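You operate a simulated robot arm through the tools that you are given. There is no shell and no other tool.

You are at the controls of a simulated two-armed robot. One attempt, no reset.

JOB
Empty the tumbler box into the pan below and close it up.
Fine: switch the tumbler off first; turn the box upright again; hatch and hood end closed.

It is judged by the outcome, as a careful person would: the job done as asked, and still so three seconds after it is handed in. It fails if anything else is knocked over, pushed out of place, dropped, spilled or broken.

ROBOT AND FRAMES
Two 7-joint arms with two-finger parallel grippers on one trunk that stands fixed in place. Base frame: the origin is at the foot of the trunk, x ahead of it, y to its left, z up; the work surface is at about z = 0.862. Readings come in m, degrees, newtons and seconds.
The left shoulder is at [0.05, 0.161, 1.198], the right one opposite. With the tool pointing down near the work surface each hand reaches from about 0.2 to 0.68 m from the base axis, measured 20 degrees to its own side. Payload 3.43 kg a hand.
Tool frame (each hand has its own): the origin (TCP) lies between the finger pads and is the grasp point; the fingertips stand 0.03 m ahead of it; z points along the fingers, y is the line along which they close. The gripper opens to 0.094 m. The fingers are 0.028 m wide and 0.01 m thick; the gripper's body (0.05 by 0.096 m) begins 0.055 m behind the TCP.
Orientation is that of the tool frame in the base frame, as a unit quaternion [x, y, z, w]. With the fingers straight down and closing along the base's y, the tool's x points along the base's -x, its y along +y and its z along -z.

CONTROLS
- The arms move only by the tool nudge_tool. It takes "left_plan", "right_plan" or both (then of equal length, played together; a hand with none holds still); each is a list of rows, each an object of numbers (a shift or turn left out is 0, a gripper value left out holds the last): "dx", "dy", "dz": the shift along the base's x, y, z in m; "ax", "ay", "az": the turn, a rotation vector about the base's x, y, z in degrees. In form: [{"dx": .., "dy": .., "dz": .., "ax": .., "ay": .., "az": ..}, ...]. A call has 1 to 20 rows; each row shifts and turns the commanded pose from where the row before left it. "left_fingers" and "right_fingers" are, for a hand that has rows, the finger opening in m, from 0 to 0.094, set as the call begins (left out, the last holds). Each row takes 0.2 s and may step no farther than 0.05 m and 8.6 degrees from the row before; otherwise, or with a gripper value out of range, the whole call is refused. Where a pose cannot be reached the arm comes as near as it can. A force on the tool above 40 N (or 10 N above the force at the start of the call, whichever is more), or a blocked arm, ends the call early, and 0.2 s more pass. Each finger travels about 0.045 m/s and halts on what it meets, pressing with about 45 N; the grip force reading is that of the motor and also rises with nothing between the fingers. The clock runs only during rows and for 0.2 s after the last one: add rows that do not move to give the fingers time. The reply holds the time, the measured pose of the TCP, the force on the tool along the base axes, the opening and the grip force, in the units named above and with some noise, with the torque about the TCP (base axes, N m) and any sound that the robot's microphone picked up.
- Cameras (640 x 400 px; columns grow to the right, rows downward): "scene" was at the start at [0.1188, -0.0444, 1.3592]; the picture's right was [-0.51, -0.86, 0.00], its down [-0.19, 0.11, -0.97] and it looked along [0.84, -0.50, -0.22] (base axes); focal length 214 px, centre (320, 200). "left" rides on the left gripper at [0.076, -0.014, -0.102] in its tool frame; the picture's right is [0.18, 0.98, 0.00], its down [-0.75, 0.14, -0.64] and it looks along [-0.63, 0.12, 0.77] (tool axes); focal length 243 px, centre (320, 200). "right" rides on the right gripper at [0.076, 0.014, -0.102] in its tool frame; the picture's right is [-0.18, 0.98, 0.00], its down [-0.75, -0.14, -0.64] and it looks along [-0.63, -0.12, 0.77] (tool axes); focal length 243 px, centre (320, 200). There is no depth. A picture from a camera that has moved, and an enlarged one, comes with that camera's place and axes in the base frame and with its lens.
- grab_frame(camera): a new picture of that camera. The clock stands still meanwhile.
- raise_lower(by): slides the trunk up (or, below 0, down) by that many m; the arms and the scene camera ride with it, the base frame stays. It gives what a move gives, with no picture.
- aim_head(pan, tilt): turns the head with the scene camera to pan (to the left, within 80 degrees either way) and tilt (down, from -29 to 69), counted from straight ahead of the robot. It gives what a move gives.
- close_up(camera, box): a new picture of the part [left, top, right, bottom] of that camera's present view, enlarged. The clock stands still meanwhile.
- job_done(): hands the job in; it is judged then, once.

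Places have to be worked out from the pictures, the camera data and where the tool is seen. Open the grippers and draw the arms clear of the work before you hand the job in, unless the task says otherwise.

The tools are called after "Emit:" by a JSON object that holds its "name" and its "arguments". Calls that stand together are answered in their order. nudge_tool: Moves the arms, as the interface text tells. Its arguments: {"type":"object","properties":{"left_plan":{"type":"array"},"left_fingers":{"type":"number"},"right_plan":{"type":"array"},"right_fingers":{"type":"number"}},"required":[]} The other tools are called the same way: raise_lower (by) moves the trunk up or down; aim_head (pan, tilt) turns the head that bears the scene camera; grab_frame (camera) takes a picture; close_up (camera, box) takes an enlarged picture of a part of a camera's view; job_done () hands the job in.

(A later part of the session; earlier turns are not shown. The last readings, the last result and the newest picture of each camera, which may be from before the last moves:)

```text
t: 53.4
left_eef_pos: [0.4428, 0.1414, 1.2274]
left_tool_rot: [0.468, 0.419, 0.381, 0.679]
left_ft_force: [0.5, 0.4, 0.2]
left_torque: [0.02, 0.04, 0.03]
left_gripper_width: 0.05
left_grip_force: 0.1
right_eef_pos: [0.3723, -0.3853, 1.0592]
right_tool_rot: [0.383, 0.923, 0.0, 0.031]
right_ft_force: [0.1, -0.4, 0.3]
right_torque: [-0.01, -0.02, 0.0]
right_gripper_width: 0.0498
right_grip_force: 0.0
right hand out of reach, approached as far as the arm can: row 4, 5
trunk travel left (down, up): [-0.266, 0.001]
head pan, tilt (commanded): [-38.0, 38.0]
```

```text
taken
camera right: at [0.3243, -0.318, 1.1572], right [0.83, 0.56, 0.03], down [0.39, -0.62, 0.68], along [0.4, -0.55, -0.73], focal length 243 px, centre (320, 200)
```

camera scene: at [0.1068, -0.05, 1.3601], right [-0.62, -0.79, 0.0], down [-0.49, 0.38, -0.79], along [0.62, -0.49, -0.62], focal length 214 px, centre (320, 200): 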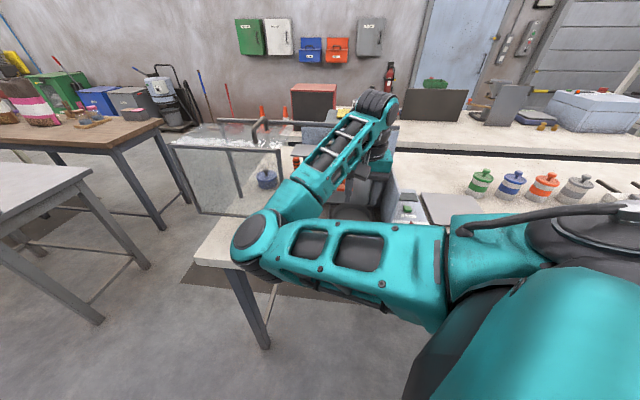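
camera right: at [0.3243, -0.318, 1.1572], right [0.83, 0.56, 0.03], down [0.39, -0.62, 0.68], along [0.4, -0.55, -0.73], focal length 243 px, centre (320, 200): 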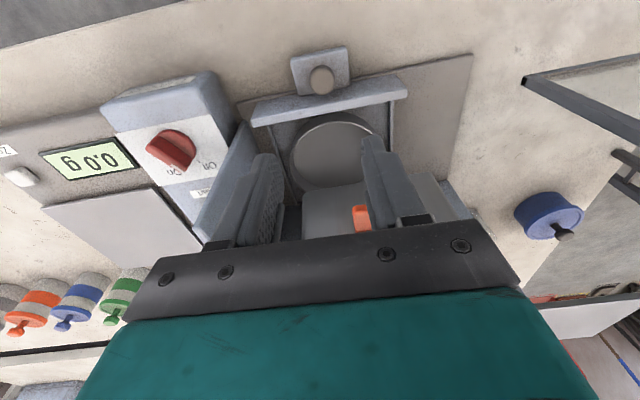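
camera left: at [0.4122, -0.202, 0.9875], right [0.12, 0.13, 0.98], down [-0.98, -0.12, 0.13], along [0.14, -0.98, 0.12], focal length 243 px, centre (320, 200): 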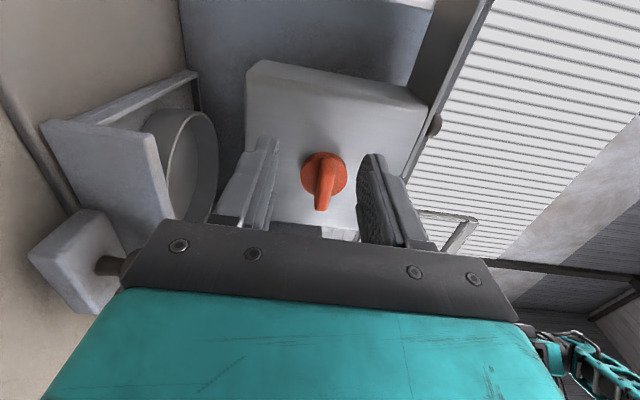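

The right hand is in front of the box pointing down, with the elbow in a better place. Now I'll pitch up slowly in place, 5° a row.

Emit:
{"name": "nudge_tool", "arguments": {"right_plan": [{"dx": 0.003, "dz": -0.002, "ax": -3.52, "ay": -3.55}, {"dx": 0.003, "dz": -0.002, "ax": -3.52, "ay": -3.55}, {"dx": 0.003, "dz": -0.002, "ax": -3.52, "ay": -3.55}, {"dx": 0.003, "dz": -0.002, "ax": -3.52, "ay": -3.55}, {"dx": 0.003, "dz": -0.002, "ax": -3.52, "ay": -3.55}, {"dx": 0.003, "dz": -0.002, "ax": -3.52, "ay": -3.55}, {"dx": 0.003, "dz": -0.002, "ax": -3.52, "ay": -3.55}, {"dx": 0.003, "dz": -0.002, "ax": -3.52, "ay": -3.55}, {"dx": 0.003, "dz": -0.002, "ax": -3.52, "ay": -3.55}]}}

Emit:
{"name": "grab_frame", "arguments": {"camera": "scene"}}

Emit:
{"name": "grab_frame", "arguments": {"camera": "right"}}

```text
t: 55.6
left_eef_pos: [0.442, 0.1412, 1.2267]
left_tool_rot: [0.468, 0.418, 0.381, 0.679]
left_ft_force: [0.1, 0.2, 0.7]
left_torque: [-0.04, 0.0, 0.0]
left_gripper_width: 0.0503
left_grip_force: 0.1
right_eef_pos: [0.4244, -0.3818, 1.0912]
right_tool_rot: [0.355, 0.817, -0.115, 0.439]
right_ft_force: [-0.2, -0.2, 0.2]
right_torque: [0.01, -0.01, 0.01]
right_gripper_width: 0.0498
right_grip_force: 0.0
trunk travel left (down, up): [-0.266, 0.001]
head pan, tilt (commanded): [-38.0, 38.0]
stopped in row 9 (right hand): the arm was blocked; the commanded pose is now the measured one
```

```text
taken
camera scene: at [0.1067, -0.0498, 1.3601], right [-0.62, -0.79, 0.0], down [-0.49, 0.38, -0.79], along [0.62, -0.49, -0.62], focal length 214 px, centre (320, 200)
```

scene: 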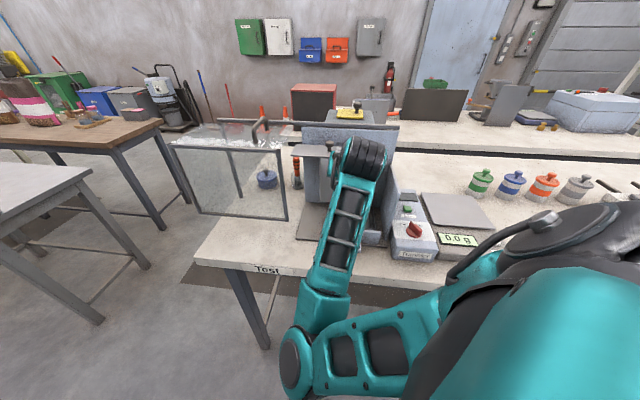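

```text
taken
camera right: at [0.3414, -0.2839, 1.0935], right [0.74, 0.62, 0.27], down [-0.23, -0.14, 0.96], along [0.64, -0.77, 0.04], focal length 243 px, centre (320, 200)
```

right: 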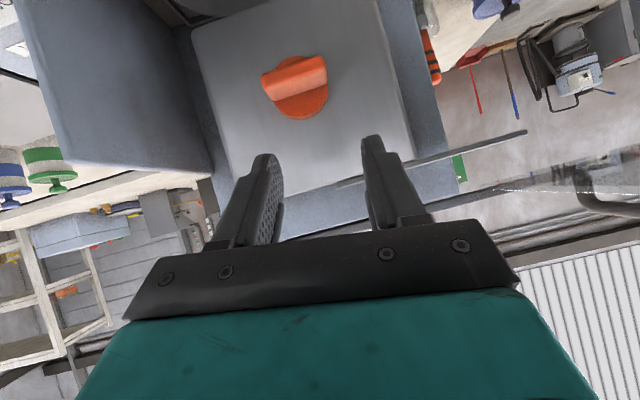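

I'm at about 54° of pitch with no contact. I'll go on with smaller steps, pitching up and lowering together.

Emit:
{"name": "nudge_tool", "arguments": {"right_plan": [{"dx": -0.0005, "dy": 0.0005, "dz": -0.005, "ax": -2.1, "ay": -2.1}, {"dx": -0.0005, "dy": 0.0005, "dz": -0.005, "ax": -2.1, "ay": -2.1}, {"dx": -0.0005, "dy": 0.0005, "dz": -0.005, "ax": -2.1, "ay": -2.1}, {"dx": -0.0005, "dy": 0.0005, "dz": -0.005, "ax": -2.1, "ay": -2.1}, {"dx": -0.0005, "dy": 0.0005, "dz": -0.005, "ax": -2.1, "ay": -2.1}, {"dx": -0.0005, "dy": 0.0005, "dz": -0.005, "ax": -2.1, "ay": -2.1}]}}

Emit:
{"name": "grab_frame", "arguments": {"camera": "scene"}}

```text
t: 56.6
left_eef_pos: [0.4429, 0.1424, 1.2289]
left_tool_rot: [0.468, 0.419, 0.38, 0.679]
left_ft_force: [0.5, -0.1, 0.4]
left_torque: [-0.01, -0.04, 0.0]
left_gripper_width: 0.0499
left_grip_force: 0.0
right_eef_pos: [0.4361, -0.4034, 1.143]
right_tool_rot: [0.34, 0.734, -0.118, 0.576]
right_ft_force: [-0.4, 0.1, -0.1]
right_torque: [-0.01, -0.01, 0.01]
right_gripper_width: 0.0504
right_grip_force: 0.1
right hand out of reach, approached as far as the arm can: row 1, 2, 3, 4
trunk travel left (down, up): [-0.266, 0.001]
head pan, tilt (commanded): [-38.0, 38.0]
stopped in row 4 (right hand): the arm was blocked; the commanded pose is now the measured one
```

```text
taken
camera scene: at [0.1067, -0.0498, 1.3601], right [-0.62, -0.79, 0.0], down [-0.49, 0.38, -0.79], along [0.62, -0.49, -0.62], focal length 214 px, centre (320, 200)
```

scene: 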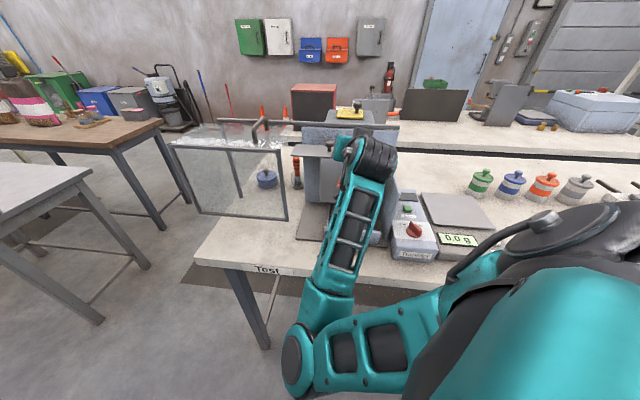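

The arm can't go level from here, so I'll use another grip. I'll tilt the tool 45° down from the front and hold the orange bar by its two ends. Turning the box 120° clockwise then swings the hand from above round to the right, where this arm is comfortable. First I'll back off and set up that pre-grasp.

Emit:
{"name": "nudge_tool", "arguments": {"right_plan": [{"dx": -0.0142, "dy": 0.0141, "ax": 1.47, "ay": 4.64, "az": -0.18}, {"dx": -0.0142, "dy": 0.0141, "ax": 1.47, "ay": 4.64, "az": -0.18}, {"dx": 0.0035, "dy": -0.0007, "dz": -0.0203, "ax": 1.47, "ay": 4.64, "az": -0.18}, {"dx": 0.0035, "dy": -0.0007, "dz": -0.0203, "ax": 1.47, "ay": 4.64, "az": -0.18}, {"dx": 0.0035, "dy": -0.0007, "dz": -0.0203, "ax": 1.47, "ay": 4.64, "az": -0.18}, {"dx": 0.0035, "dy": -0.0007, "dz": -0.0203, "ax": 1.47, "ay": 4.64, "az": -0.18}, {}], "right_fingers": 0.075}}

Emit:
{"name": "grab_frame", "arguments": {"camera": "right"}}

Emit:
{"name": "grab_frame", "arguments": {"camera": "scene"}}

```text
t: 58.2
left_eef_pos: [0.4421, 0.1426, 1.2267]
left_tool_rot: [0.469, 0.419, 0.379, 0.68]
left_ft_force: [-0.9, -0.4, -0.1]
left_torque: [-0.01, 0.03, 0.01]
left_gripper_width: 0.0496
left_grip_force: 0.2
right_eef_pos: [0.4222, -0.3788, 1.0615]
right_tool_rot: [0.351, 0.856, -0.145, 0.352]
right_ft_force: [0.1, 0.9, -0.2]
right_torque: [0.01, -0.03, -0.01]
right_gripper_width: 0.0749
right_grip_force: 0.1
trunk travel left (down, up): [-0.266, 0.001]
head pan, tilt (commanded): [-38.0, 38.0]
```

```text
taken
camera right: at [0.3434, -0.2793, 1.0814], right [0.78, 0.61, 0.13], down [-0.04, -0.16, 0.99], along [0.62, -0.78, -0.1], focal length 243 px, centre (320, 200)
```

right: 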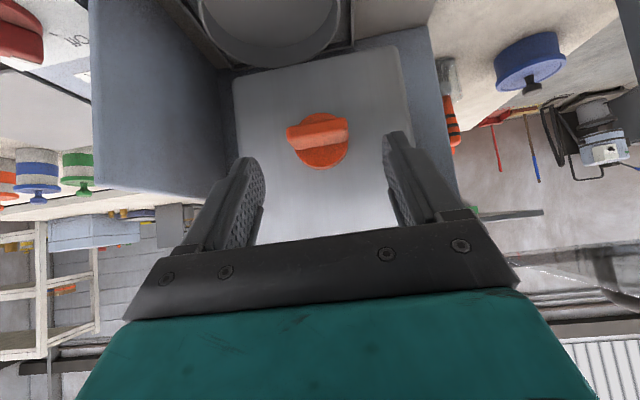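

```text
taken
camera scene: at [0.1067, -0.0498, 1.3601], right [-0.62, -0.79, 0.0], down [-0.48, 0.38, -0.79], along [0.62, -0.49, -0.62], focal length 214 px, centre (320, 200)
```

scene: 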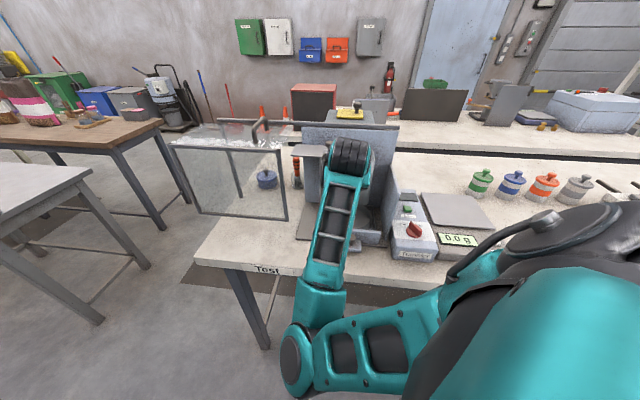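

The arm takes this pose exactly. I'll enlarge the knob to measure the bar against the fingers.

Emit:
{"name": "close_up", "arguments": {"camera": "right", "box": [240, 80, 420, 200]}}

Emit:
{"name": "close_up", "arguments": {"camera": "scene", "box": [270, 110, 420, 260]}}

```text
3.33 times, centred on (330, 140) of right
camera zoom: at [0.3434, -0.2793, 1.0814], right [0.78, 0.61, 0.13], down [-0.04, -0.16, 0.99], along [0.62, -0.78, -0.1], focal length 809 px, centre (287, 400)
```

zoom: 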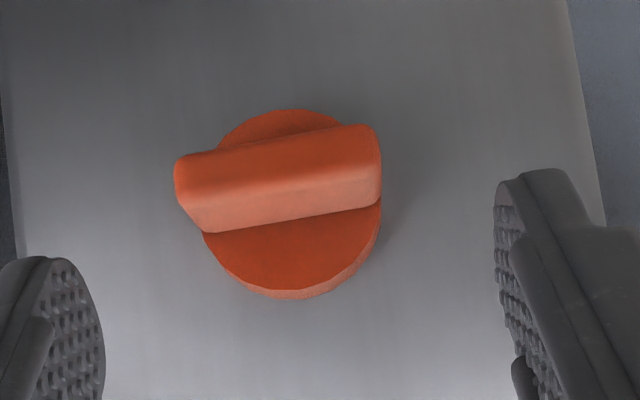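

```text
2.67 times, centred on (345, 185) of scene
camera zoom: at [0.1067, -0.0498, 1.3601], right [-0.62, -0.79, 0.0], down [-0.48, 0.38, -0.79], along [0.62, -0.49, -0.62], focal length 572 px, centre (253, 240)
```

zoom: 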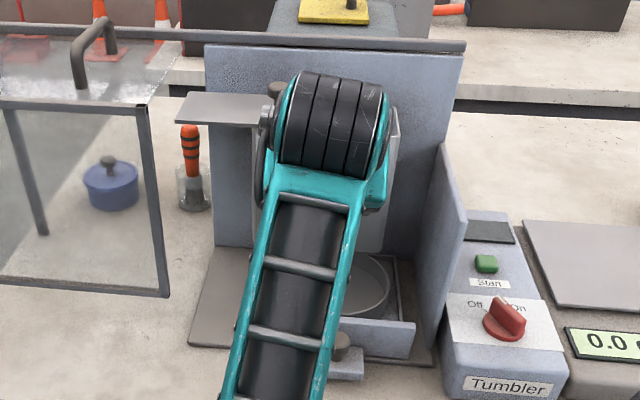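

The bar's axis is at r = -0.028, z = 1.018 and it is level. Before gripping I'll back off 3 cm and rehearse the 120° swing about that axis in free air.

Emit:
{"name": "nudge_tool", "arguments": {"right_plan": [{"dx": -0.0213, "dy": 0.0211}, {"dx": -0.00421, "dy": -0.00426, "dz": -0.00042, "ax": 5.686, "ay": -5.627}, {"dx": -0.00413, "dy": -0.00417, "dz": -0.00125, "ax": 5.686, "ay": -5.627}, {"dx": -0.00397, "dy": -0.00401, "dz": -0.00206, "ax": 5.686, "ay": -5.627}, {"dx": -0.00373, "dy": -0.00377, "dz": -0.00282, "ax": 5.686, "ay": -5.627}, {"dx": -0.00341, "dy": -0.00345, "dz": -0.00353, "ax": 5.686, "ay": -5.627}, {"dx": -0.00303, "dy": -0.00306, "dz": -0.00417, "ax": 5.686, "ay": -5.627}, {"dx": -0.0026, "dy": -0.00262, "dz": -0.00473, "ax": 5.686, "ay": -5.627}, {"dx": -0.00211, "dy": -0.00213, "dz": -0.00519, "ax": 5.686, "ay": -5.627}]}}

Emit:
{"name": "grab_frame", "arguments": {"camera": "scene"}}

Emit:
{"name": "grab_frame", "arguments": {"camera": "right"}}

```text
t: 60.2
left_eef_pos: [0.4424, 0.1412, 1.2274]
left_tool_rot: [0.468, 0.418, 0.379, 0.68]
left_ft_force: [-0.7, -0.1, -0.3]
left_torque: [-0.02, 0.02, 0.02]
left_gripper_width: 0.0501
left_grip_force: 0.1
right_eef_pos: [0.377, -0.4281, 1.0971]
right_tool_rot: [0.485, 0.648, 0.331, 0.485]
right_ft_force: [0.1, -0.5, 0.3]
right_torque: [-0.02, -0.04, 0.01]
right_gripper_width: 0.075
right_grip_force: 0.1
right hand out of reach, approached as far as the arm can: row 1, 2, 3, 4, 5, 6
trunk travel left (down, up): [-0.266, 0.001]
head pan, tilt (commanded): [-38.0, 38.0]
```

```text
taken
camera scene: at [0.1066, -0.0502, 1.3601], right [-0.62, -0.79, 0.0], down [-0.48, 0.38, -0.79], along [0.62, -0.49, -0.62], focal length 214 px, centre (320, 200)
```

scene: 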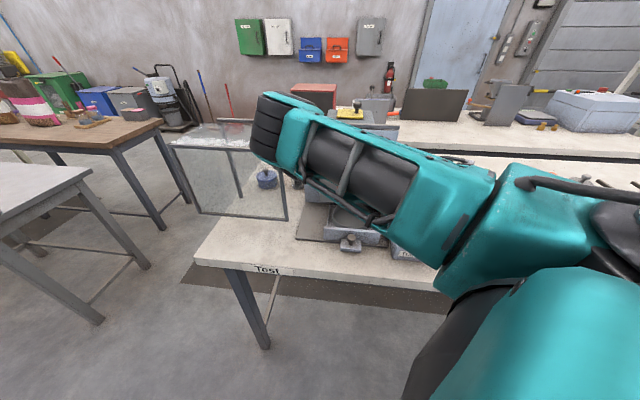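

```text
taken
camera right: at [0.2798, -0.3466, 1.1194], right [0.31, 0.13, 0.94], down [-0.61, -0.73, 0.3], along [0.73, -0.67, -0.15], focal length 243 px, centre (320, 200)
```

right: 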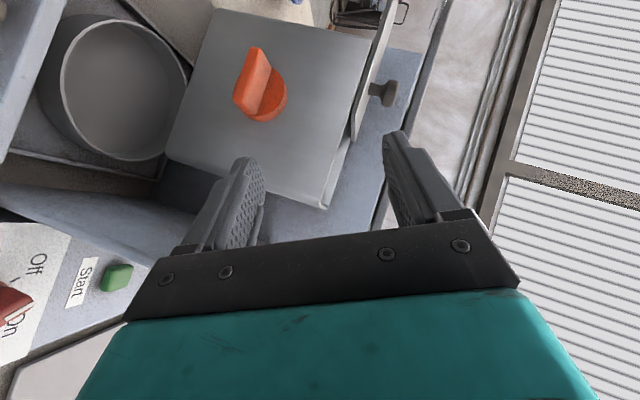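

The offset rehearsal started too close to the shoulder, so the pose drifted (no contact), but the far part of the swing looks comfortable. I'll move to the proper place on the swing (α = 64°, 4 cm in front of the box) and check that it is reached.

Emit:
{"name": "nudge_tool", "arguments": {"right_plan": [{"dx": 0.0083, "dy": 0.0116, "dz": -0.0183}, {"dx": 0.0083, "dy": 0.0116, "dz": -0.0183}, {"dx": 0.0083, "dy": 0.0116, "dz": -0.0183}, {"dx": 0.0083, "dy": 0.0116, "dz": -0.0183}, {}]}}

Emit:
{"name": "grab_frame", "arguments": {"camera": "scene"}}

Emit:
{"name": "grab_frame", "arguments": {"camera": "right"}}

```text
t: 61.4
left_eef_pos: [0.4419, 0.1418, 1.2282]
left_tool_rot: [0.468, 0.418, 0.38, 0.68]
left_ft_force: [-0.6, -0.4, 0.2]
left_torque: [-0.01, -0.02, -0.03]
left_gripper_width: 0.0504
left_grip_force: 0.1
right_eef_pos: [0.4088, -0.3816, 1.0246]
right_tool_rot: [0.485, 0.648, 0.33, 0.484]
right_ft_force: [-0.4, -0.1, -0.1]
right_torque: [-0.03, 0.06, -0.02]
right_gripper_width: 0.075
right_grip_force: 0.1
trunk travel left (down, up): [-0.266, 0.001]
head pan, tilt (commanded): [-38.0, 38.0]
```

```text
taken
camera scene: at [0.1067, -0.0498, 1.3601], right [-0.62, -0.79, 0.0], down [-0.48, 0.38, -0.79], along [0.62, -0.49, -0.62], focal length 214 px, centre (320, 200)
```

scene: 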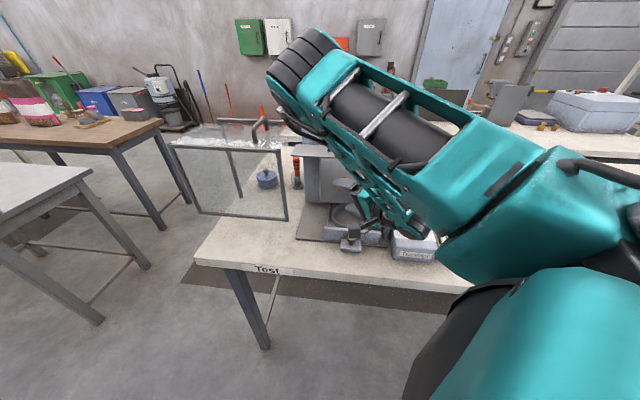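

```text
taken
camera right: at [0.3118, -0.2994, 1.0461], right [0.31, 0.13, 0.94], down [-0.61, -0.73, 0.31], along [0.73, -0.67, -0.15], focal length 243 px, centre (320, 200)
```

right: 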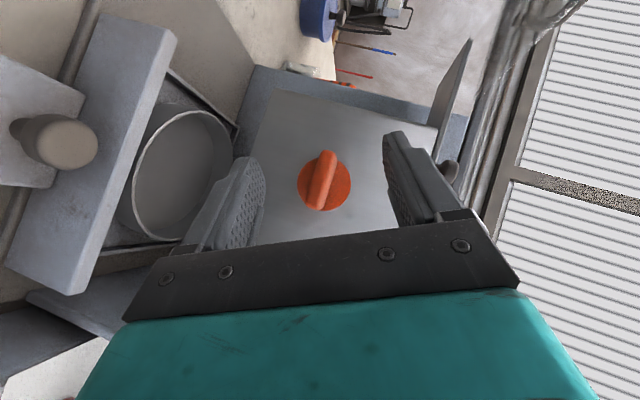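

That pose is reached exactly, with the elbow now up and out of the way. I'll go on rehearsing from 64° to 120°.

Emit:
{"name": "nudge_tool", "arguments": {"right_plan": [{"dx": -0.00047, "dy": -0.00047, "dz": -0.00164, "ax": 5.686, "ay": -5.627}, {"dx": -0.0003, "dy": -0.00031, "dz": -0.00172, "ax": 5.686, "ay": -5.627}, {"dx": -0.00013, "dy": -0.00013, "dz": -0.00176, "ax": 5.686, "ay": -5.627}, {"dx": 4e-05, "dy": 4e-05, "dz": -0.00177, "ax": 5.686, "ay": -5.627}, {"dx": 0.00022, "dy": 0.00022, "dz": -0.00174, "ax": 5.686, "ay": -5.627}, {"dx": 0.00039, "dy": 0.00039, "dz": -0.00169, "ax": 5.686, "ay": -5.627}, {"dx": 0.00055, "dy": 0.00055, "dz": -0.00159, "ax": 5.686, "ay": -5.627}, {}]}}

Emit:
{"name": "grab_frame", "arguments": {"camera": "scene"}}

Emit:
{"name": "grab_frame", "arguments": {"camera": "right"}}

```text
t: 62.4
left_eef_pos: [0.4422, 0.1416, 1.2281]
left_tool_rot: [0.468, 0.419, 0.379, 0.679]
left_ft_force: [0.2, -0.1, 0.5]
left_torque: [0.01, 0.0, 0.04]
left_gripper_width: 0.0499
left_grip_force: 0.0
right_eef_pos: [0.4366, -0.4144, 1.0359]
right_tool_rot: [0.51, 0.472, 0.534, 0.482]
right_ft_force: [-8.2, 6.1, -16.7]
right_torque: [-0.61, -0.37, -0.01]
right_gripper_width: 0.0864
right_grip_force: 10.0
right hand out of reach, approached as far as the arm can: row 3, 4, 5
trunk travel left (down, up): [-0.266, 0.001]
head pan, tilt (commanded): [-38.0, 38.0]
stopped in row 5 (right hand): the force on the tool passed its limit at 102 N (the readings are from after the stop); the commanded pose is now the measured one
```

```text
taken
camera scene: at [0.107, -0.0501, 1.3599], right [-0.62, -0.79, 0.0], down [-0.49, 0.38, -0.79], along [0.62, -0.48, -0.62], focal length 214 px, centre (320, 200)
```

scene: 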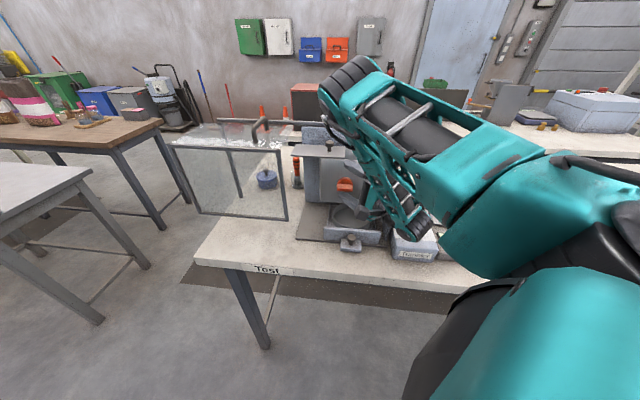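

```text
taken
camera right: at [0.333, -0.3408, 1.0544], right [-0.03, -0.27, 0.96], down [-0.62, -0.75, -0.23], along [0.78, -0.61, -0.15], focal length 243 px, centre (320, 200)
```

right: 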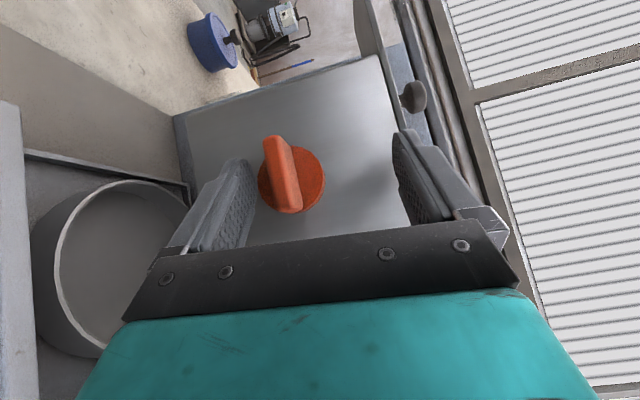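

The hand drifted forward at the reach limit and touched the machine. I'll back straight out at once, then check for any harm.

Emit:
{"name": "nudge_tool", "arguments": {"right_plan": [{"dx": -0.007, "dy": 0.007, "dz": -0.002}, {"dx": -0.01, "dy": 0.01}, {"dx": -0.01, "dy": 0.01}, {"dx": -0.01, "dy": 0.01}]}}

Emit:
{"name": "grab_frame", "arguments": {"camera": "right"}}

Emit:
{"name": "close_up", "arguments": {"camera": "scene", "box": [270, 110, 440, 270]}}

```text
t: 63.2
left_eef_pos: [0.445, 0.1404, 1.2276]
left_tool_rot: [0.47, 0.42, 0.38, 0.678]
left_ft_force: [-0.1, -0.3, 0.1]
left_torque: [0.02, 0.0, -0.02]
left_gripper_width: 0.0499
left_grip_force: 0.1
right_eef_pos: [0.4367, -0.4108, 1.0383]
right_tool_rot: [0.521, 0.476, 0.524, 0.478]
right_ft_force: [5.6, -3.0, -24.6]
right_torque: [0.04, 0.49, -0.31]
right_gripper_width: 0.0886
right_grip_force: 12.1
right hand out of reach, approached as far as the arm can: row 1, 2, 3, 4
trunk travel left (down, up): [-0.266, 0.001]
head pan, tilt (commanded): [-38.0, 38.0]
stopped in row 4 (right hand): the force on the tool passed its limit at 42 N (the readings are from after the stop); the commanded pose is now the measured one
```

```text
taken
camera right: at [0.3346, -0.3356, 1.0595], right [-0.01, -0.27, 0.96], down [-0.64, -0.74, -0.21], along [0.77, -0.62, -0.17], focal length 243 px, centre (320, 200)
```

right: 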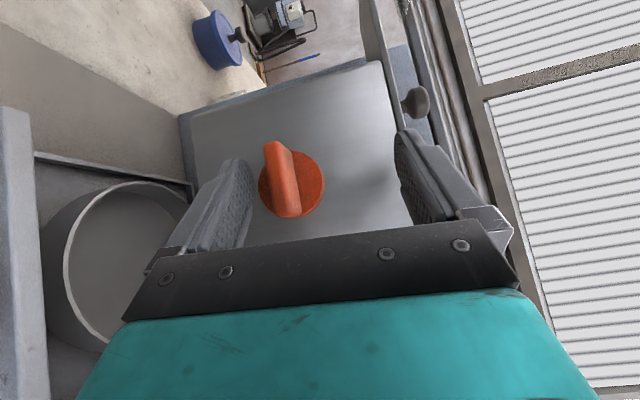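

```text
2.50 times, centred on (355, 190) of scene
camera zoom: at [0.1092, -0.0514, 1.3599], right [-0.62, -0.79, 0.0], down [-0.49, 0.38, -0.79], along [0.62, -0.48, -0.62], focal length 536 px, centre (232, 225)
```

zoom: 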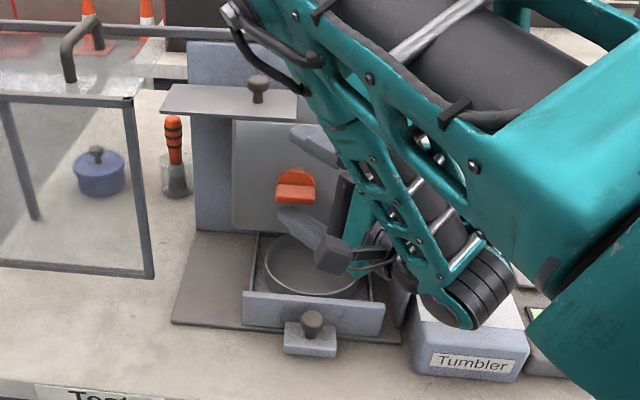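

The lower fingertip is pressing up against the knob's disc, which does no harm to the box. I'll ease the hand down first, then rotate back the way I came while moving out.

Emit:
{"name": "nudge_tool", "arguments": {"right_plan": [{"dz": -0.004}, {"dz": -0.004}, {"dz": -0.004}]}}

```text
t: 64.0
left_eef_pos: [0.4447, 0.1419, 1.2276]
left_tool_rot: [0.468, 0.419, 0.38, 0.679]
left_ft_force: [-0.1, -0.9, -0.7]
left_torque: [0.0, -0.01, -0.01]
left_gripper_width: 0.0499
left_grip_force: 0.1
right_eef_pos: [0.4357, -0.4123, 1.0339]
right_tool_rot: [0.515, 0.475, 0.528, 0.48]
right_ft_force: [0.2, 7.3, -13.5]
right_torque: [0.37, 0.36, 0.21]
right_gripper_width: 0.0835
right_grip_force: 7.5
right hand out of reach, approached as far as the arm can: row 2
trunk travel left (down, up): [-0.266, 0.001]
head pan, tilt (commanded): [-38.0, 38.0]
```

That relieved the contact. Now I'll reverse along the swing back to the 64° pose that was reached cleanly, moving out at the same time.

Emit:
{"name": "nudge_tool", "arguments": {"right_plan": [{"dx": -0.004, "dy": 0.004, "dz": -0.005}, {"dx": -0.006, "dy": 0.007, "dz": -0.001, "ax": -4.6, "ay": 4.6}, {"dx": -0.006, "dy": 0.007, "dz": -0.001, "ax": -4.6, "ay": 4.6}, {"dx": -0.006, "dy": 0.007, "dz": -0.001, "ax": -4.6, "ay": 4.6}, {"dx": -0.005, "dy": 0.006, "dz": -0.001, "ax": -4.6, "ay": 4.6}]}}

Emit:
{"name": "grab_frame", "arguments": {"camera": "right"}}

Emit:
{"name": "grab_frame", "arguments": {"camera": "scene"}}

```text
t: 65.2
left_eef_pos: [0.4427, 0.1418, 1.2278]
left_tool_rot: [0.468, 0.419, 0.379, 0.68]
left_ft_force: [-0.4, 0.0, -0.2]
left_torque: [-0.03, -0.01, 0.02]
left_gripper_width: 0.0498
left_grip_force: 0.1
right_eef_pos: [0.4088, -0.3868, 1.0294]
right_tool_rot: [0.508, 0.622, 0.357, 0.476]
right_ft_force: [0.1, 0.4, -0.9]
right_torque: [0.01, 0.02, -0.01]
right_gripper_width: 0.0751
right_grip_force: 0.0
right hand out of reach, approached as far as the arm can: row 1
trunk travel left (down, up): [-0.266, 0.001]
head pan, tilt (commanded): [-38.0, 38.0]
```

```text
taken
camera right: at [0.3134, -0.3048, 1.0564], right [0.29, 0.05, 0.95], down [-0.63, -0.74, 0.23], along [0.72, -0.67, -0.19], focal length 243 px, centre (320, 200)
```

right: 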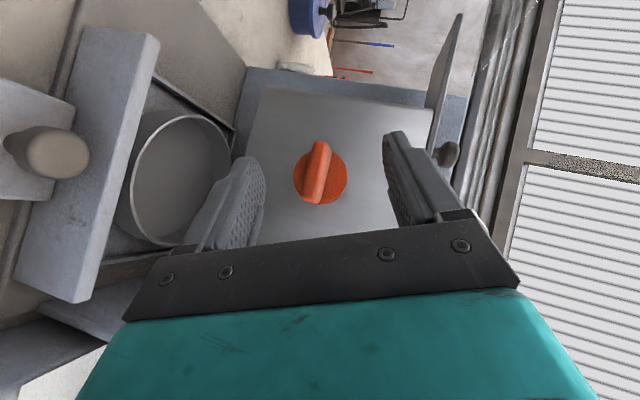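

```text
taken
camera scene: at [0.1067, -0.0496, 1.3601], right [-0.62, -0.79, 0.0], down [-0.48, 0.38, -0.79], along [0.62, -0.49, -0.62], focal length 214 px, centre (320, 200)
```

scene: 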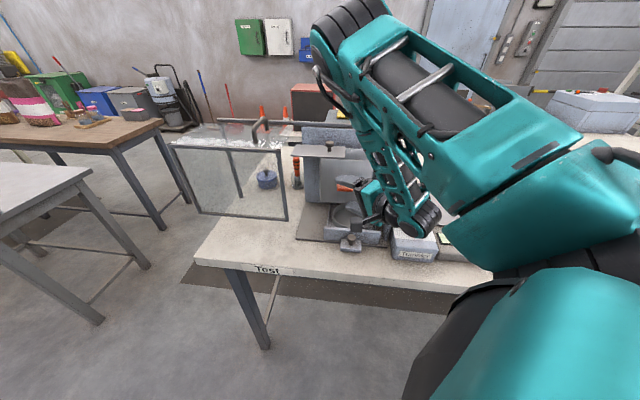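

Everything is free again and the box is still upright. With the elbow up, this arm suits the other half of the swing: gripping the bar across its thickness from the left, then swinging up and over to the upper right. I'll rotate back to the top position first.

Emit:
{"name": "nudge_tool", "arguments": {"right_plan": [{"dx": 0.00124, "dy": 0.00126, "dz": 0.0043, "ax": -5.21, "ay": 5.16}, {"dx": 0.00124, "dy": 0.00126, "dz": 0.0043, "ax": -5.21, "ay": 5.16}, {"dx": 0.00124, "dy": 0.00126, "dz": 0.0043, "ax": -5.21, "ay": 5.16}, {"dx": 0.00124, "dy": 0.00126, "dz": 0.0043, "ax": -5.21, "ay": 5.16}, {"dx": 0.00124, "dy": 0.00126, "dz": 0.0043, "ax": -5.21, "ay": 5.16}, {"dx": 0.00124, "dy": 0.00126, "dz": 0.0043, "ax": -5.21, "ay": 5.16}]}}

Emit:
{"name": "grab_frame", "arguments": {"camera": "scene"}}

```text
t: 66.6
left_eef_pos: [0.4424, 0.141, 1.2282]
left_tool_rot: [0.468, 0.418, 0.38, 0.679]
left_ft_force: [0.0, -0.1, 0.5]
left_torque: [-0.04, -0.01, -0.02]
left_gripper_width: 0.0502
left_grip_force: 0.1
right_eef_pos: [0.4161, -0.3784, 1.0557]
right_tool_rot: [0.438, 0.798, 0.031, 0.413]
right_ft_force: [-0.1, 0.2, 0.3]
right_torque: [0.04, -0.03, 0.03]
right_gripper_width: 0.0749
right_grip_force: 0.0
trunk travel left (down, up): [-0.266, 0.001]
head pan, tilt (commanded): [-38.0, 38.0]
```

```text
taken
camera scene: at [0.1067, -0.0494, 1.3601], right [-0.62, -0.79, 0.0], down [-0.48, 0.38, -0.79], along [0.62, -0.49, -0.62], focal length 214 px, centre (320, 200)
```

scene: 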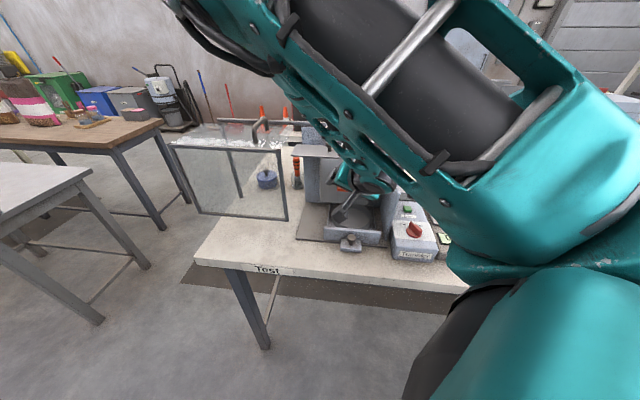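

It tracks perfectly with the elbow up. I'll go on through the top toward the left side.

Emit:
{"name": "nudge_tool", "arguments": {"right_plan": [{"dx": 0.00124, "dy": 0.00126, "dz": 0.0043, "ax": -5.21, "ay": 5.16}, {"dx": 0.00124, "dy": 0.00126, "dz": 0.0043, "ax": -5.21, "ay": 5.16}, {"dx": 0.00124, "dy": 0.00126, "dz": 0.0043, "ax": -5.21, "ay": 5.16}, {"dx": 0.00459, "dy": 0.00464, "dz": -0.00043, "ax": -5.33, "ay": 5.28}, {"dx": 0.00452, "dy": 0.00456, "dz": -0.00128, "ax": -5.33, "ay": 5.28}, {"dx": 0.00436, "dy": 0.00441, "dz": -0.0021, "ax": -5.33, "ay": 5.28}]}}

Emit:
{"name": "grab_frame", "arguments": {"camera": "scene"}}

Emit:
{"name": "grab_frame", "arguments": {"camera": "right"}}

```text
t: 67.9
left_eef_pos: [0.4385, 0.1465, 1.2293]
left_tool_rot: [0.465, 0.418, 0.38, 0.681]
left_ft_force: [0.8, -0.5, -0.6]
left_torque: [0.02, 0.03, 0.04]
left_gripper_width: 0.0502
left_grip_force: 0.1
right_eef_pos: [0.4315, -0.4214, 1.0715]
right_tool_rot: [0.332, 0.861, -0.238, 0.304]
right_ft_force: [-18.6, 28.9, 25.6]
right_torque: [1.05, -0.4, 1.14]
right_gripper_width: 0.0754
right_grip_force: 0.6
right hand out of reach, approached as far as the arm can: row 2, 3, 4, 5, 6
trunk travel left (down, up): [-0.266, 0.001]
head pan, tilt (commanded): [-38.0, 38.0]
stopped in row 6 (right hand): the force on the tool passed its limit at 59 N (the readings are from after the stop); the commanded pose is now the measured one
```

```text
taken
camera scene: at [0.102, -0.0443, 1.3615], right [-0.62, -0.79, 0.0], down [-0.48, 0.37, -0.79], along [0.62, -0.49, -0.61], focal length 214 px, centre (320, 200)
```

scene: 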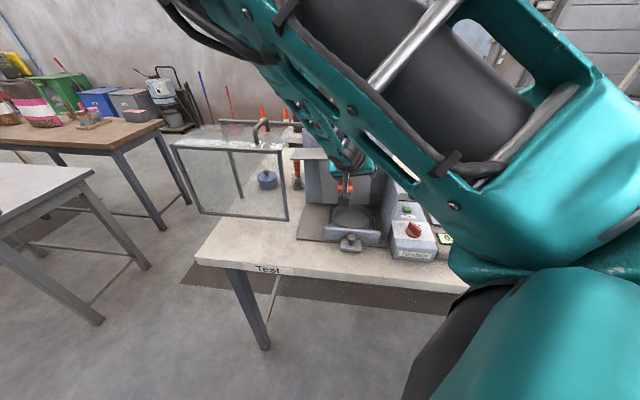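

```text
taken
camera right: at [0.3591, -0.3157, 1.0895], right [0.81, 0.58, -0.08], down [0.11, -0.02, 0.99], along [0.57, -0.82, -0.08], focal length 243 px, centre (320, 200)
```

right: 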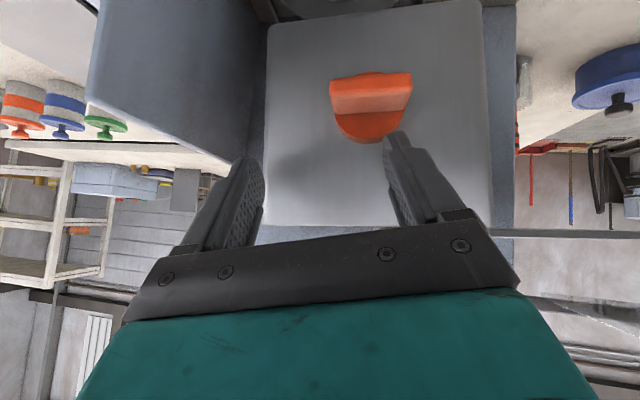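

The elbow-up posture runs out just past the top and the hand was pressed against the box front. I'll back out immediately toward the last good pose.

Emit:
{"name": "nudge_tool", "arguments": {"right_plan": [{"dx": -0.008, "dy": 0.01, "dz": 0.003, "ax": 4.0, "ay": -4.0}, {"dx": -0.008, "dy": 0.01, "ax": 4.0, "ay": -4.0}, {"dx": 0.0, "dy": 0.01, "ax": 4.0, "ay": -4.0}, {"dx": 0.0, "dy": 0.01, "ax": 4.0, "ay": -4.0}]}}

Emit:
{"name": "grab_frame", "arguments": {"camera": "right"}}

Emit:
{"name": "close_up", "arguments": {"camera": "scene", "box": [270, 110, 440, 270]}}

```text
t: 68.9
left_eef_pos: [0.4445, 0.1419, 1.227]
left_tool_rot: [0.468, 0.419, 0.379, 0.679]
left_ft_force: [-0.5, 0.4, -0.1]
left_torque: [0.0, -0.01, 0.01]
left_gripper_width: 0.0499
left_grip_force: 0.0
right_eef_pos: [0.4177, -0.3861, 1.0686]
right_tool_rot: [0.406, 0.835, -0.065, 0.366]
right_ft_force: [0.2, 0.1, 0.1]
right_torque: [0.01, -0.02, -0.02]
right_gripper_width: 0.075
right_grip_force: 0.1
trunk travel left (down, up): [-0.266, 0.001]
head pan, tilt (commanded): [-38.0, 38.0]
```

```text
taken
camera right: at [0.3403, -0.2868, 1.0961], right [0.79, 0.54, 0.31], down [-0.16, -0.31, 0.94], along [0.6, -0.79, -0.16], focal length 243 px, centre (320, 200)
```

right: 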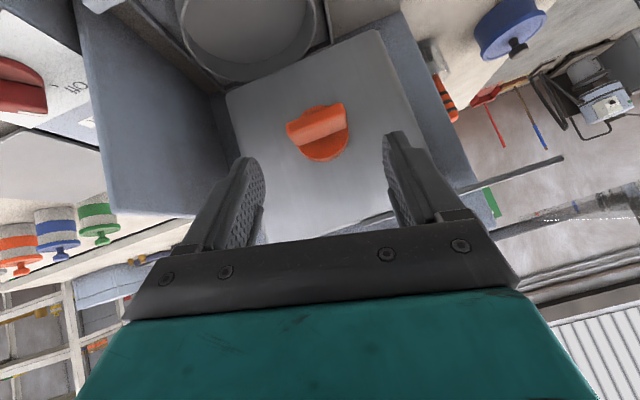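

```text
2.50 times, centred on (355, 190) of scene
camera zoom: at [0.1068, -0.05, 1.3601], right [-0.62, -0.79, 0.0], down [-0.49, 0.38, -0.79], along [0.62, -0.49, -0.62], focal length 536 px, centre (232, 225)
```

zoom: 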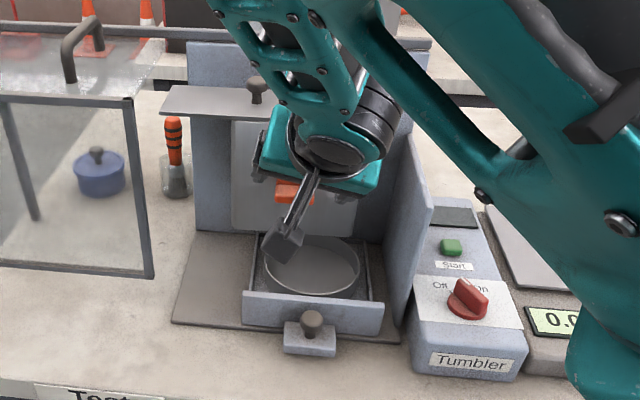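

All free again and the box is undisturbed. The low-elbow posture from before suits the left-to-top part of the swing, so I'll return to tool-down above and in front of the box and re-enter that posture, staying well clear.

Emit:
{"name": "nudge_tool", "arguments": {"right_plan": [{"dx": -0.0028, "dy": 0.0029, "dz": 0.013, "ax": 3.34, "ay": 5.27, "az": 0.97}, {"dx": -0.0028, "dy": 0.0029, "dz": 0.013, "ax": 3.34, "ay": 5.27, "az": 0.97}, {"dx": -0.0028, "dy": 0.0029, "dz": 0.013, "ax": 3.34, "ay": 5.27, "az": 0.97}, {"dx": -0.0028, "dy": 0.0029, "dz": 0.013, "ax": 3.34, "ay": 5.27, "az": 0.97}, {"dx": -0.0028, "dy": 0.0029, "dz": 0.013, "ax": 3.34, "ay": 5.27, "az": 0.97}, {"dx": -0.0028, "dy": 0.0029, "dz": 0.013, "ax": 3.34, "ay": 5.27, "az": 0.97}, {"dx": -0.0028, "dy": 0.0029, "dz": 0.013, "ax": 3.34, "ay": 5.27, "az": 0.97}]}}

Emit:
{"name": "grab_frame", "arguments": {"camera": "scene"}}

Emit:
{"name": "grab_frame", "arguments": {"camera": "right"}}

```text
t: 70.5
left_eef_pos: [0.4425, 0.1419, 1.2282]
left_tool_rot: [0.468, 0.418, 0.38, 0.679]
left_ft_force: [0.3, 0.3, 0.6]
left_torque: [0.01, 0.04, -0.01]
left_gripper_width: 0.0499
left_grip_force: 0.0
right_eef_pos: [0.397, -0.3676, 1.1596]
right_tool_rot: [0.379, 0.925, 0.008, 0.0]
right_ft_force: [0.6, -0.3, -0.2]
right_torque: [0.01, 0.03, 0.06]
right_gripper_width: 0.075
right_grip_force: 0.0
trunk travel left (down, up): [-0.266, 0.001]
head pan, tilt (commanded): [-38.0, 38.0]
```

```text
taken
camera scene: at [0.107, -0.0498, 1.3601], right [-0.62, -0.79, 0.0], down [-0.49, 0.38, -0.79], along [0.62, -0.49, -0.62], focal length 214 px, centre (320, 200)
```

scene: 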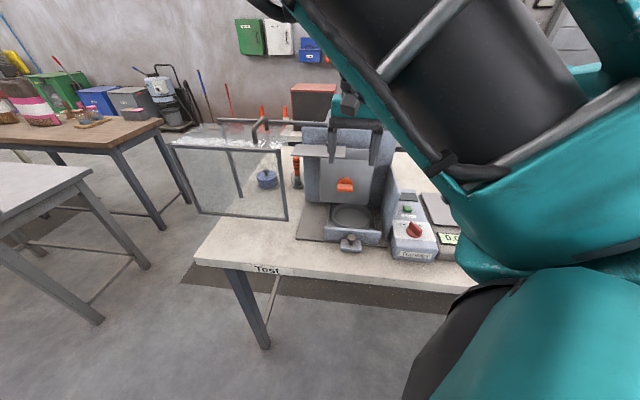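

```text
taken
camera right: at [0.354, -0.3043, 1.263], right [0.82, 0.57, 0.01], down [0.43, -0.64, 0.64], along [0.37, -0.52, -0.77], focal length 243 px, centre (320, 200)
```

right: 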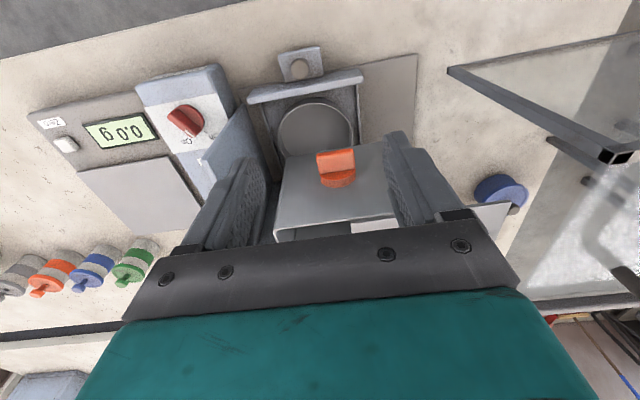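

I now understand the limit: the wrist must stay about 0.31 m from the shoulder. So I can go level in front of the bar if I stay low and close to the box while pitching up. First I'll go down with the tool still vertical.

Emit:
{"name": "nudge_tool", "arguments": {"right_plan": [{"dx": 0.0042, "dy": -0.0012, "dz": -0.02}, {"dx": 0.0042, "dy": -0.0012, "dz": -0.02}, {"dx": 0.0042, "dy": -0.0012, "dz": -0.02}, {"dx": 0.0042, "dy": -0.0012, "dz": -0.02}, {"dx": 0.0042, "dy": -0.0012, "dz": -0.02}]}}

Emit:
{"name": "grab_frame", "arguments": {"camera": "scene"}}

Emit:
{"name": "grab_frame", "arguments": {"camera": "right"}}

```text
t: 71.7
left_eef_pos: [0.4433, 0.1417, 1.2286]
left_tool_rot: [0.468, 0.419, 0.38, 0.679]
left_ft_force: [0.4, -0.2, 0.1]
left_torque: [0.01, 0.0, -0.02]
left_gripper_width: 0.0503
left_grip_force: 0.0
right_eef_pos: [0.4219, -0.3709, 1.0613]
right_tool_rot: [0.375, 0.927, 0.0, 0.003]
right_ft_force: [0.2, -0.1, 0.0]
right_torque: [0.03, 0.01, 0.01]
right_gripper_width: 0.075
right_grip_force: 0.1
trunk travel left (down, up): [-0.266, 0.001]
head pan, tilt (commanded): [-38.0, 38.0]
```

```text
taken
camera scene: at [0.107, -0.0499, 1.3601], right [-0.62, -0.79, 0.0], down [-0.49, 0.38, -0.79], along [0.62, -0.49, -0.62], focal length 214 px, centre (320, 200)
```

scene: 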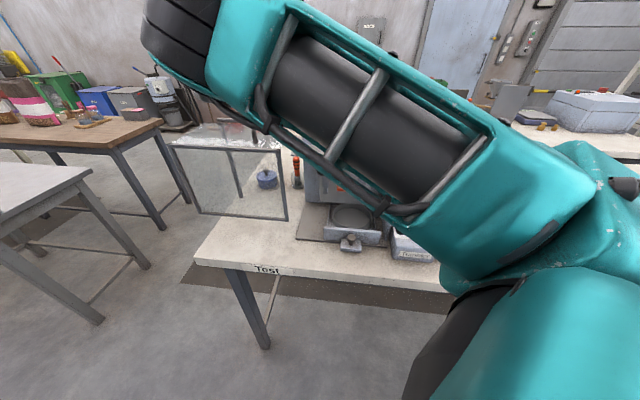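

```text
taken
camera right: at [0.3765, -0.3074, 1.1635], right [0.81, 0.58, 0.0], down [0.44, -0.62, 0.65], along [0.38, -0.53, -0.76], focal length 243 px, centre (320, 200)
```

right: 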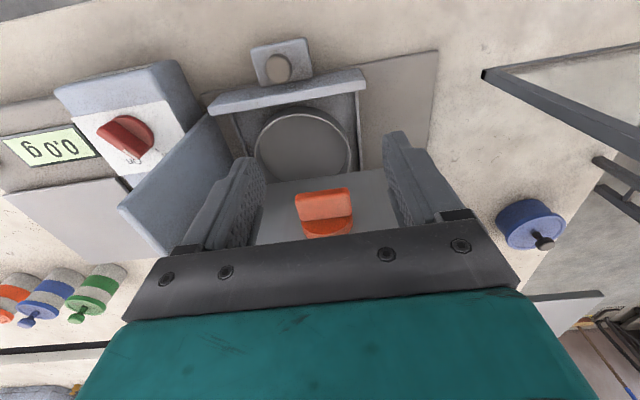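

The hand is in place, 6 cm in front of the bar, elbow up. Now I'll pitch up slowly while going slightly lower, 6° a row, and stop halfway to check.

Emit:
{"name": "nudge_tool", "arguments": {"right_plan": [{"dx": -0.0004, "dy": -0.0004, "dz": -0.0062, "ax": -4.22, "ay": -4.26}, {"dx": -0.0004, "dy": -0.0004, "dz": -0.0062, "ax": -4.22, "ay": -4.26}, {"dx": -0.0004, "dy": -0.0004, "dz": -0.0062, "ax": -4.22, "ay": -4.26}, {"dx": -0.0004, "dy": -0.0004, "dz": -0.0062, "ax": -4.22, "ay": -4.26}, {"dx": -0.0004, "dy": -0.0004, "dz": -0.0062, "ax": -4.22, "ay": -4.26}]}}

Emit:
{"name": "grab_frame", "arguments": {"camera": "scene"}}

Emit:
{"name": "grab_frame", "arguments": {"camera": "right"}}

```text
t: 72.9
left_eef_pos: [0.4424, 0.1419, 1.2285]
left_tool_rot: [0.468, 0.418, 0.38, 0.68]
left_ft_force: [-1.1, 0.3, -0.1]
left_torque: [0.0, -0.01, -0.01]
left_gripper_width: 0.0499
left_grip_force: 0.0
right_eef_pos: [0.4154, -0.3758, 1.0285]
right_tool_rot: [0.366, 0.894, -0.102, 0.237]
right_ft_force: [-0.3, -0.4, -0.2]
right_torque: [0.01, 0.03, 0.01]
right_gripper_width: 0.0752
right_grip_force: 0.1
trunk travel left (down, up): [-0.266, 0.001]
head pan, tilt (commanded): [-38.0, 38.0]
```

```text
taken
camera scene: at [0.1067, -0.0498, 1.3601], right [-0.62, -0.79, 0.0], down [-0.48, 0.38, -0.79], along [0.62, -0.49, -0.62], focal length 214 px, centre (320, 200)
```

scene: 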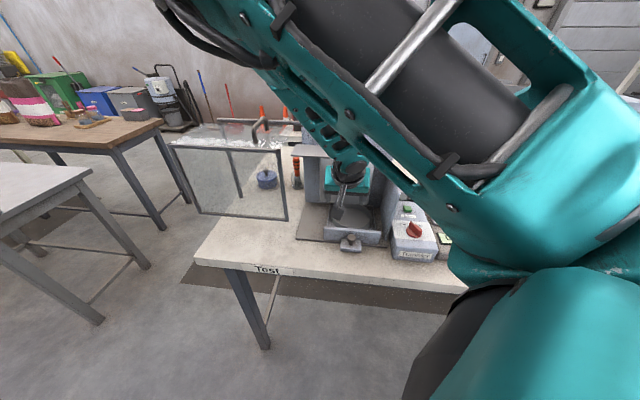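

```text
taken
camera right: at [0.3431, -0.2826, 1.0793], right [0.8, 0.59, 0.09], down [0.14, -0.33, 0.93], along [0.58, -0.74, -0.35], focal length 243 px, centre (320, 200)
```

right: 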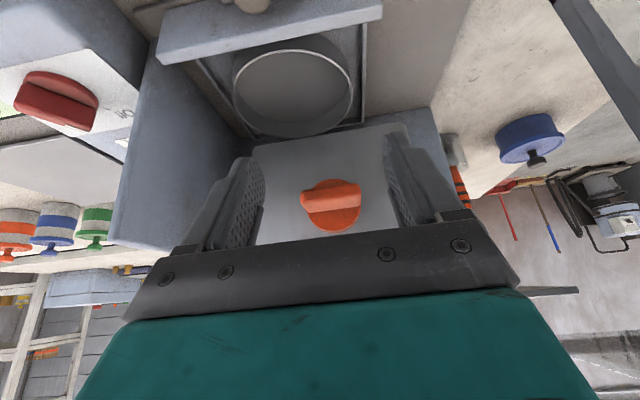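

It tracks exactly. The open fingers straddle the bar with room to spare, so I can go a little deeper while I pitch on.

Emit:
{"name": "nudge_tool", "arguments": {"right_plan": [{"dx": 0.0027, "dy": -0.0017, "dz": -0.0027, "ax": -4.22, "ay": -4.26}, {"dx": 0.0027, "dy": -0.0017, "dz": -0.0027, "ax": -4.22, "ay": -4.26}, {"dx": 0.0027, "dy": -0.0017, "dz": -0.0027, "ax": -4.22, "ay": -4.26}, {"dx": 0.0027, "dy": -0.0017, "dz": -0.0027, "ax": -4.22, "ay": -4.26}, {"dx": 0.0027, "dy": -0.0017, "dz": -0.0027, "ax": -4.22, "ay": -4.26}]}}

Emit:
{"name": "grab_frame", "arguments": {"camera": "scene"}}

Emit:
{"name": "grab_frame", "arguments": {"camera": "right"}}

```text
t: 73.8
left_eef_pos: [0.4408, 0.1433, 1.2283]
left_tool_rot: [0.467, 0.418, 0.38, 0.68]
left_ft_force: [-0.4, -0.7, -0.3]
left_torque: [0.01, -0.02, 0.04]
left_gripper_width: 0.0502
left_grip_force: 0.0
right_eef_pos: [0.4329, -0.4159, 1.0312]
right_tool_rot: [0.336, 0.851, -0.145, 0.376]
right_ft_force: [-1.1, 15.2, 3.5]
right_torque: [0.1, -0.08, -0.59]
right_gripper_width: 0.0767
right_grip_force: 1.8
right hand out of reach, approached as far as the arm can: row 1, 2, 3, 4
trunk travel left (down, up): [-0.266, 0.001]
head pan, tilt (commanded): [-38.0, 38.0]
stopped in row 4 (right hand): the force on the tool passed its limit at 103 N (the readings are from after the stop); the commanded pose is now the measured one
```

```text
taken
camera scene: at [0.106, -0.0484, 1.3604], right [-0.62, -0.79, 0.0], down [-0.48, 0.38, -0.79], along [0.62, -0.49, -0.61], focal length 214 px, centre (320, 200)
```

scene: 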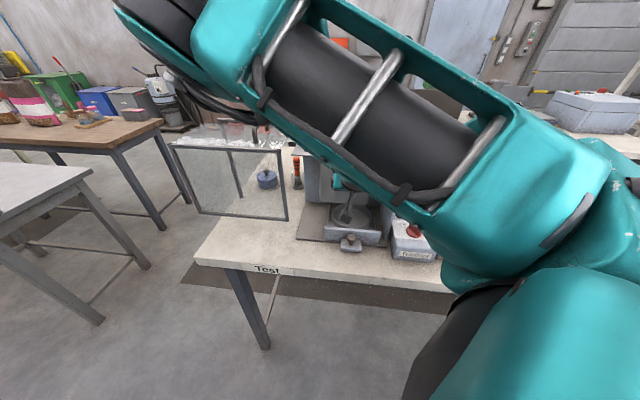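

```text
taken
camera right: at [0.3522, -0.3184, 1.0458], right [0.76, 0.63, 0.14], down [-0.07, -0.13, 0.99], along [0.64, -0.76, -0.05], focal length 243 px, centre (320, 200)
```

right: 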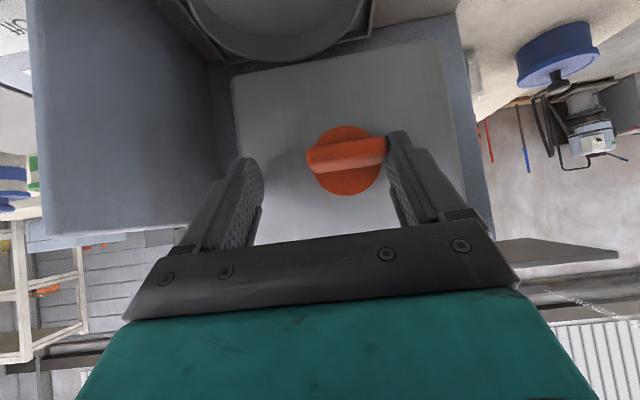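

The wrist is passing near a singular direction there, so the hand drifted and touched the end of the bar. I'll back out to the last good pose right away.

Emit:
{"name": "nudge_tool", "arguments": {"right_plan": [{"dx": -0.004, "dy": 0.012, "dz": 0.002, "ax": 2, "ay": 2}, {"dx": -0.006, "dy": 0.014, "dz": 0.004, "ax": 4, "ay": 4}, {"dx": -0.007, "dy": 0.014, "dz": 0.004, "ax": 4, "ay": 4}]}}

Emit:
{"name": "grab_frame", "arguments": {"camera": "right"}}

Emit:
{"name": "close_up", "arguments": {"camera": "scene", "box": [270, 110, 440, 270]}}

```text
t: 74.6
left_eef_pos: [0.4419, 0.1423, 1.2282]
left_tool_rot: [0.468, 0.419, 0.38, 0.679]
left_ft_force: [-1.5, 0.2, 0.5]
left_torque: [0.01, 0.02, -0.02]
left_gripper_width: 0.0496
left_grip_force: 0.1
right_eef_pos: [0.4156, -0.3782, 1.0429]
right_tool_rot: [0.355, 0.89, -0.102, 0.268]
right_ft_force: [0.2, 0.3, -0.1]
right_torque: [-0.01, 0.01, 0.03]
right_gripper_width: 0.075
right_grip_force: 0.1
trunk travel left (down, up): [-0.266, 0.001]
head pan, tilt (commanded): [-38.0, 38.0]
```

```text
taken
camera right: at [0.3398, -0.2852, 1.087], right [0.79, 0.61, 0.11], down [0.1, -0.3, 0.95], along [0.61, -0.74, -0.29], focal length 243 px, centre (320, 200)
```

right: 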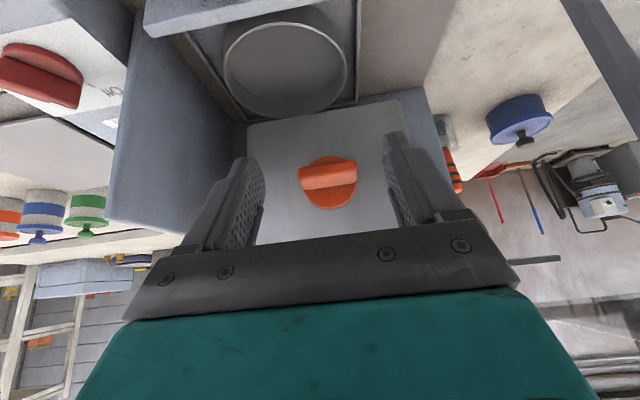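

```text
2.50 times, centred on (355, 190) of scene
camera zoom: at [0.1064, -0.0494, 1.3602], right [-0.62, -0.79, 0.0], down [-0.48, 0.38, -0.79], along [0.62, -0.49, -0.62], focal length 536 px, centre (232, 225)
```

zoom: 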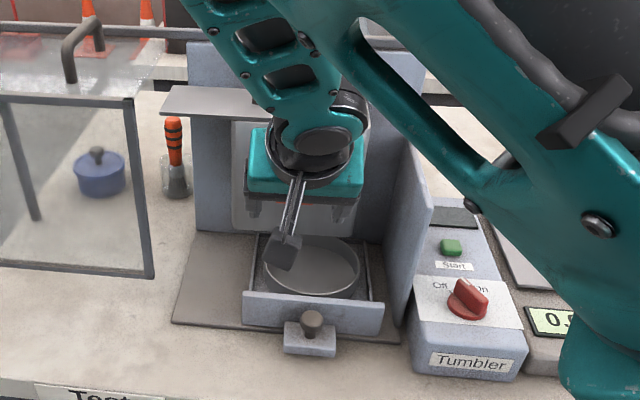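

Free again and the box has not moved. I'll take the roundabout way: swing the tool toward straight ahead (base +x) through poses I know are good, then turn it to the machine's heading once it is level, which keeps it away from the singular direction.

Emit:
{"name": "nudge_tool", "arguments": {"right_plan": [{"dx": 0.0007, "dy": -0.0026, "dz": 0.0086, "ax": 0.23, "ay": -4.5, "az": -1.7}, {"dx": 0.0007, "dy": -0.0026, "dz": 0.0086, "ax": 0.23, "ay": -4.5, "az": -1.7}, {"dx": 0.0007, "dy": -0.0026, "dz": 0.0086, "ax": 0.23, "ay": -4.5, "az": -1.7}, {"dx": -0.0008, "dy": 0.0039, "dz": -0.0065, "ax": 4.0, "ay": -5.3, "az": -0.2}, {"dx": -0.0008, "dy": 0.0039, "dz": -0.0065, "ax": 4.0, "ay": -5.3, "az": -0.2}]}}

```text
t: 75.8
left_eef_pos: [0.4428, 0.1409, 1.2285]
left_tool_rot: [0.467, 0.419, 0.379, 0.68]
left_ft_force: [-0.3, 0.2, 0.5]
left_torque: [-0.01, 0.01, -0.02]
left_gripper_width: 0.0499
left_grip_force: 0.0
right_eef_pos: [0.4179, -0.3779, 1.0551]
right_tool_rot: [0.436, 0.8, 0.027, 0.412]
right_ft_force: [0.1, 0.5, -0.2]
right_torque: [0.03, 0.03, -0.03]
right_gripper_width: 0.0749
right_grip_force: 0.0
trunk travel left (down, up): [-0.266, 0.001]
head pan, tilt (commanded): [-38.0, 38.0]
```

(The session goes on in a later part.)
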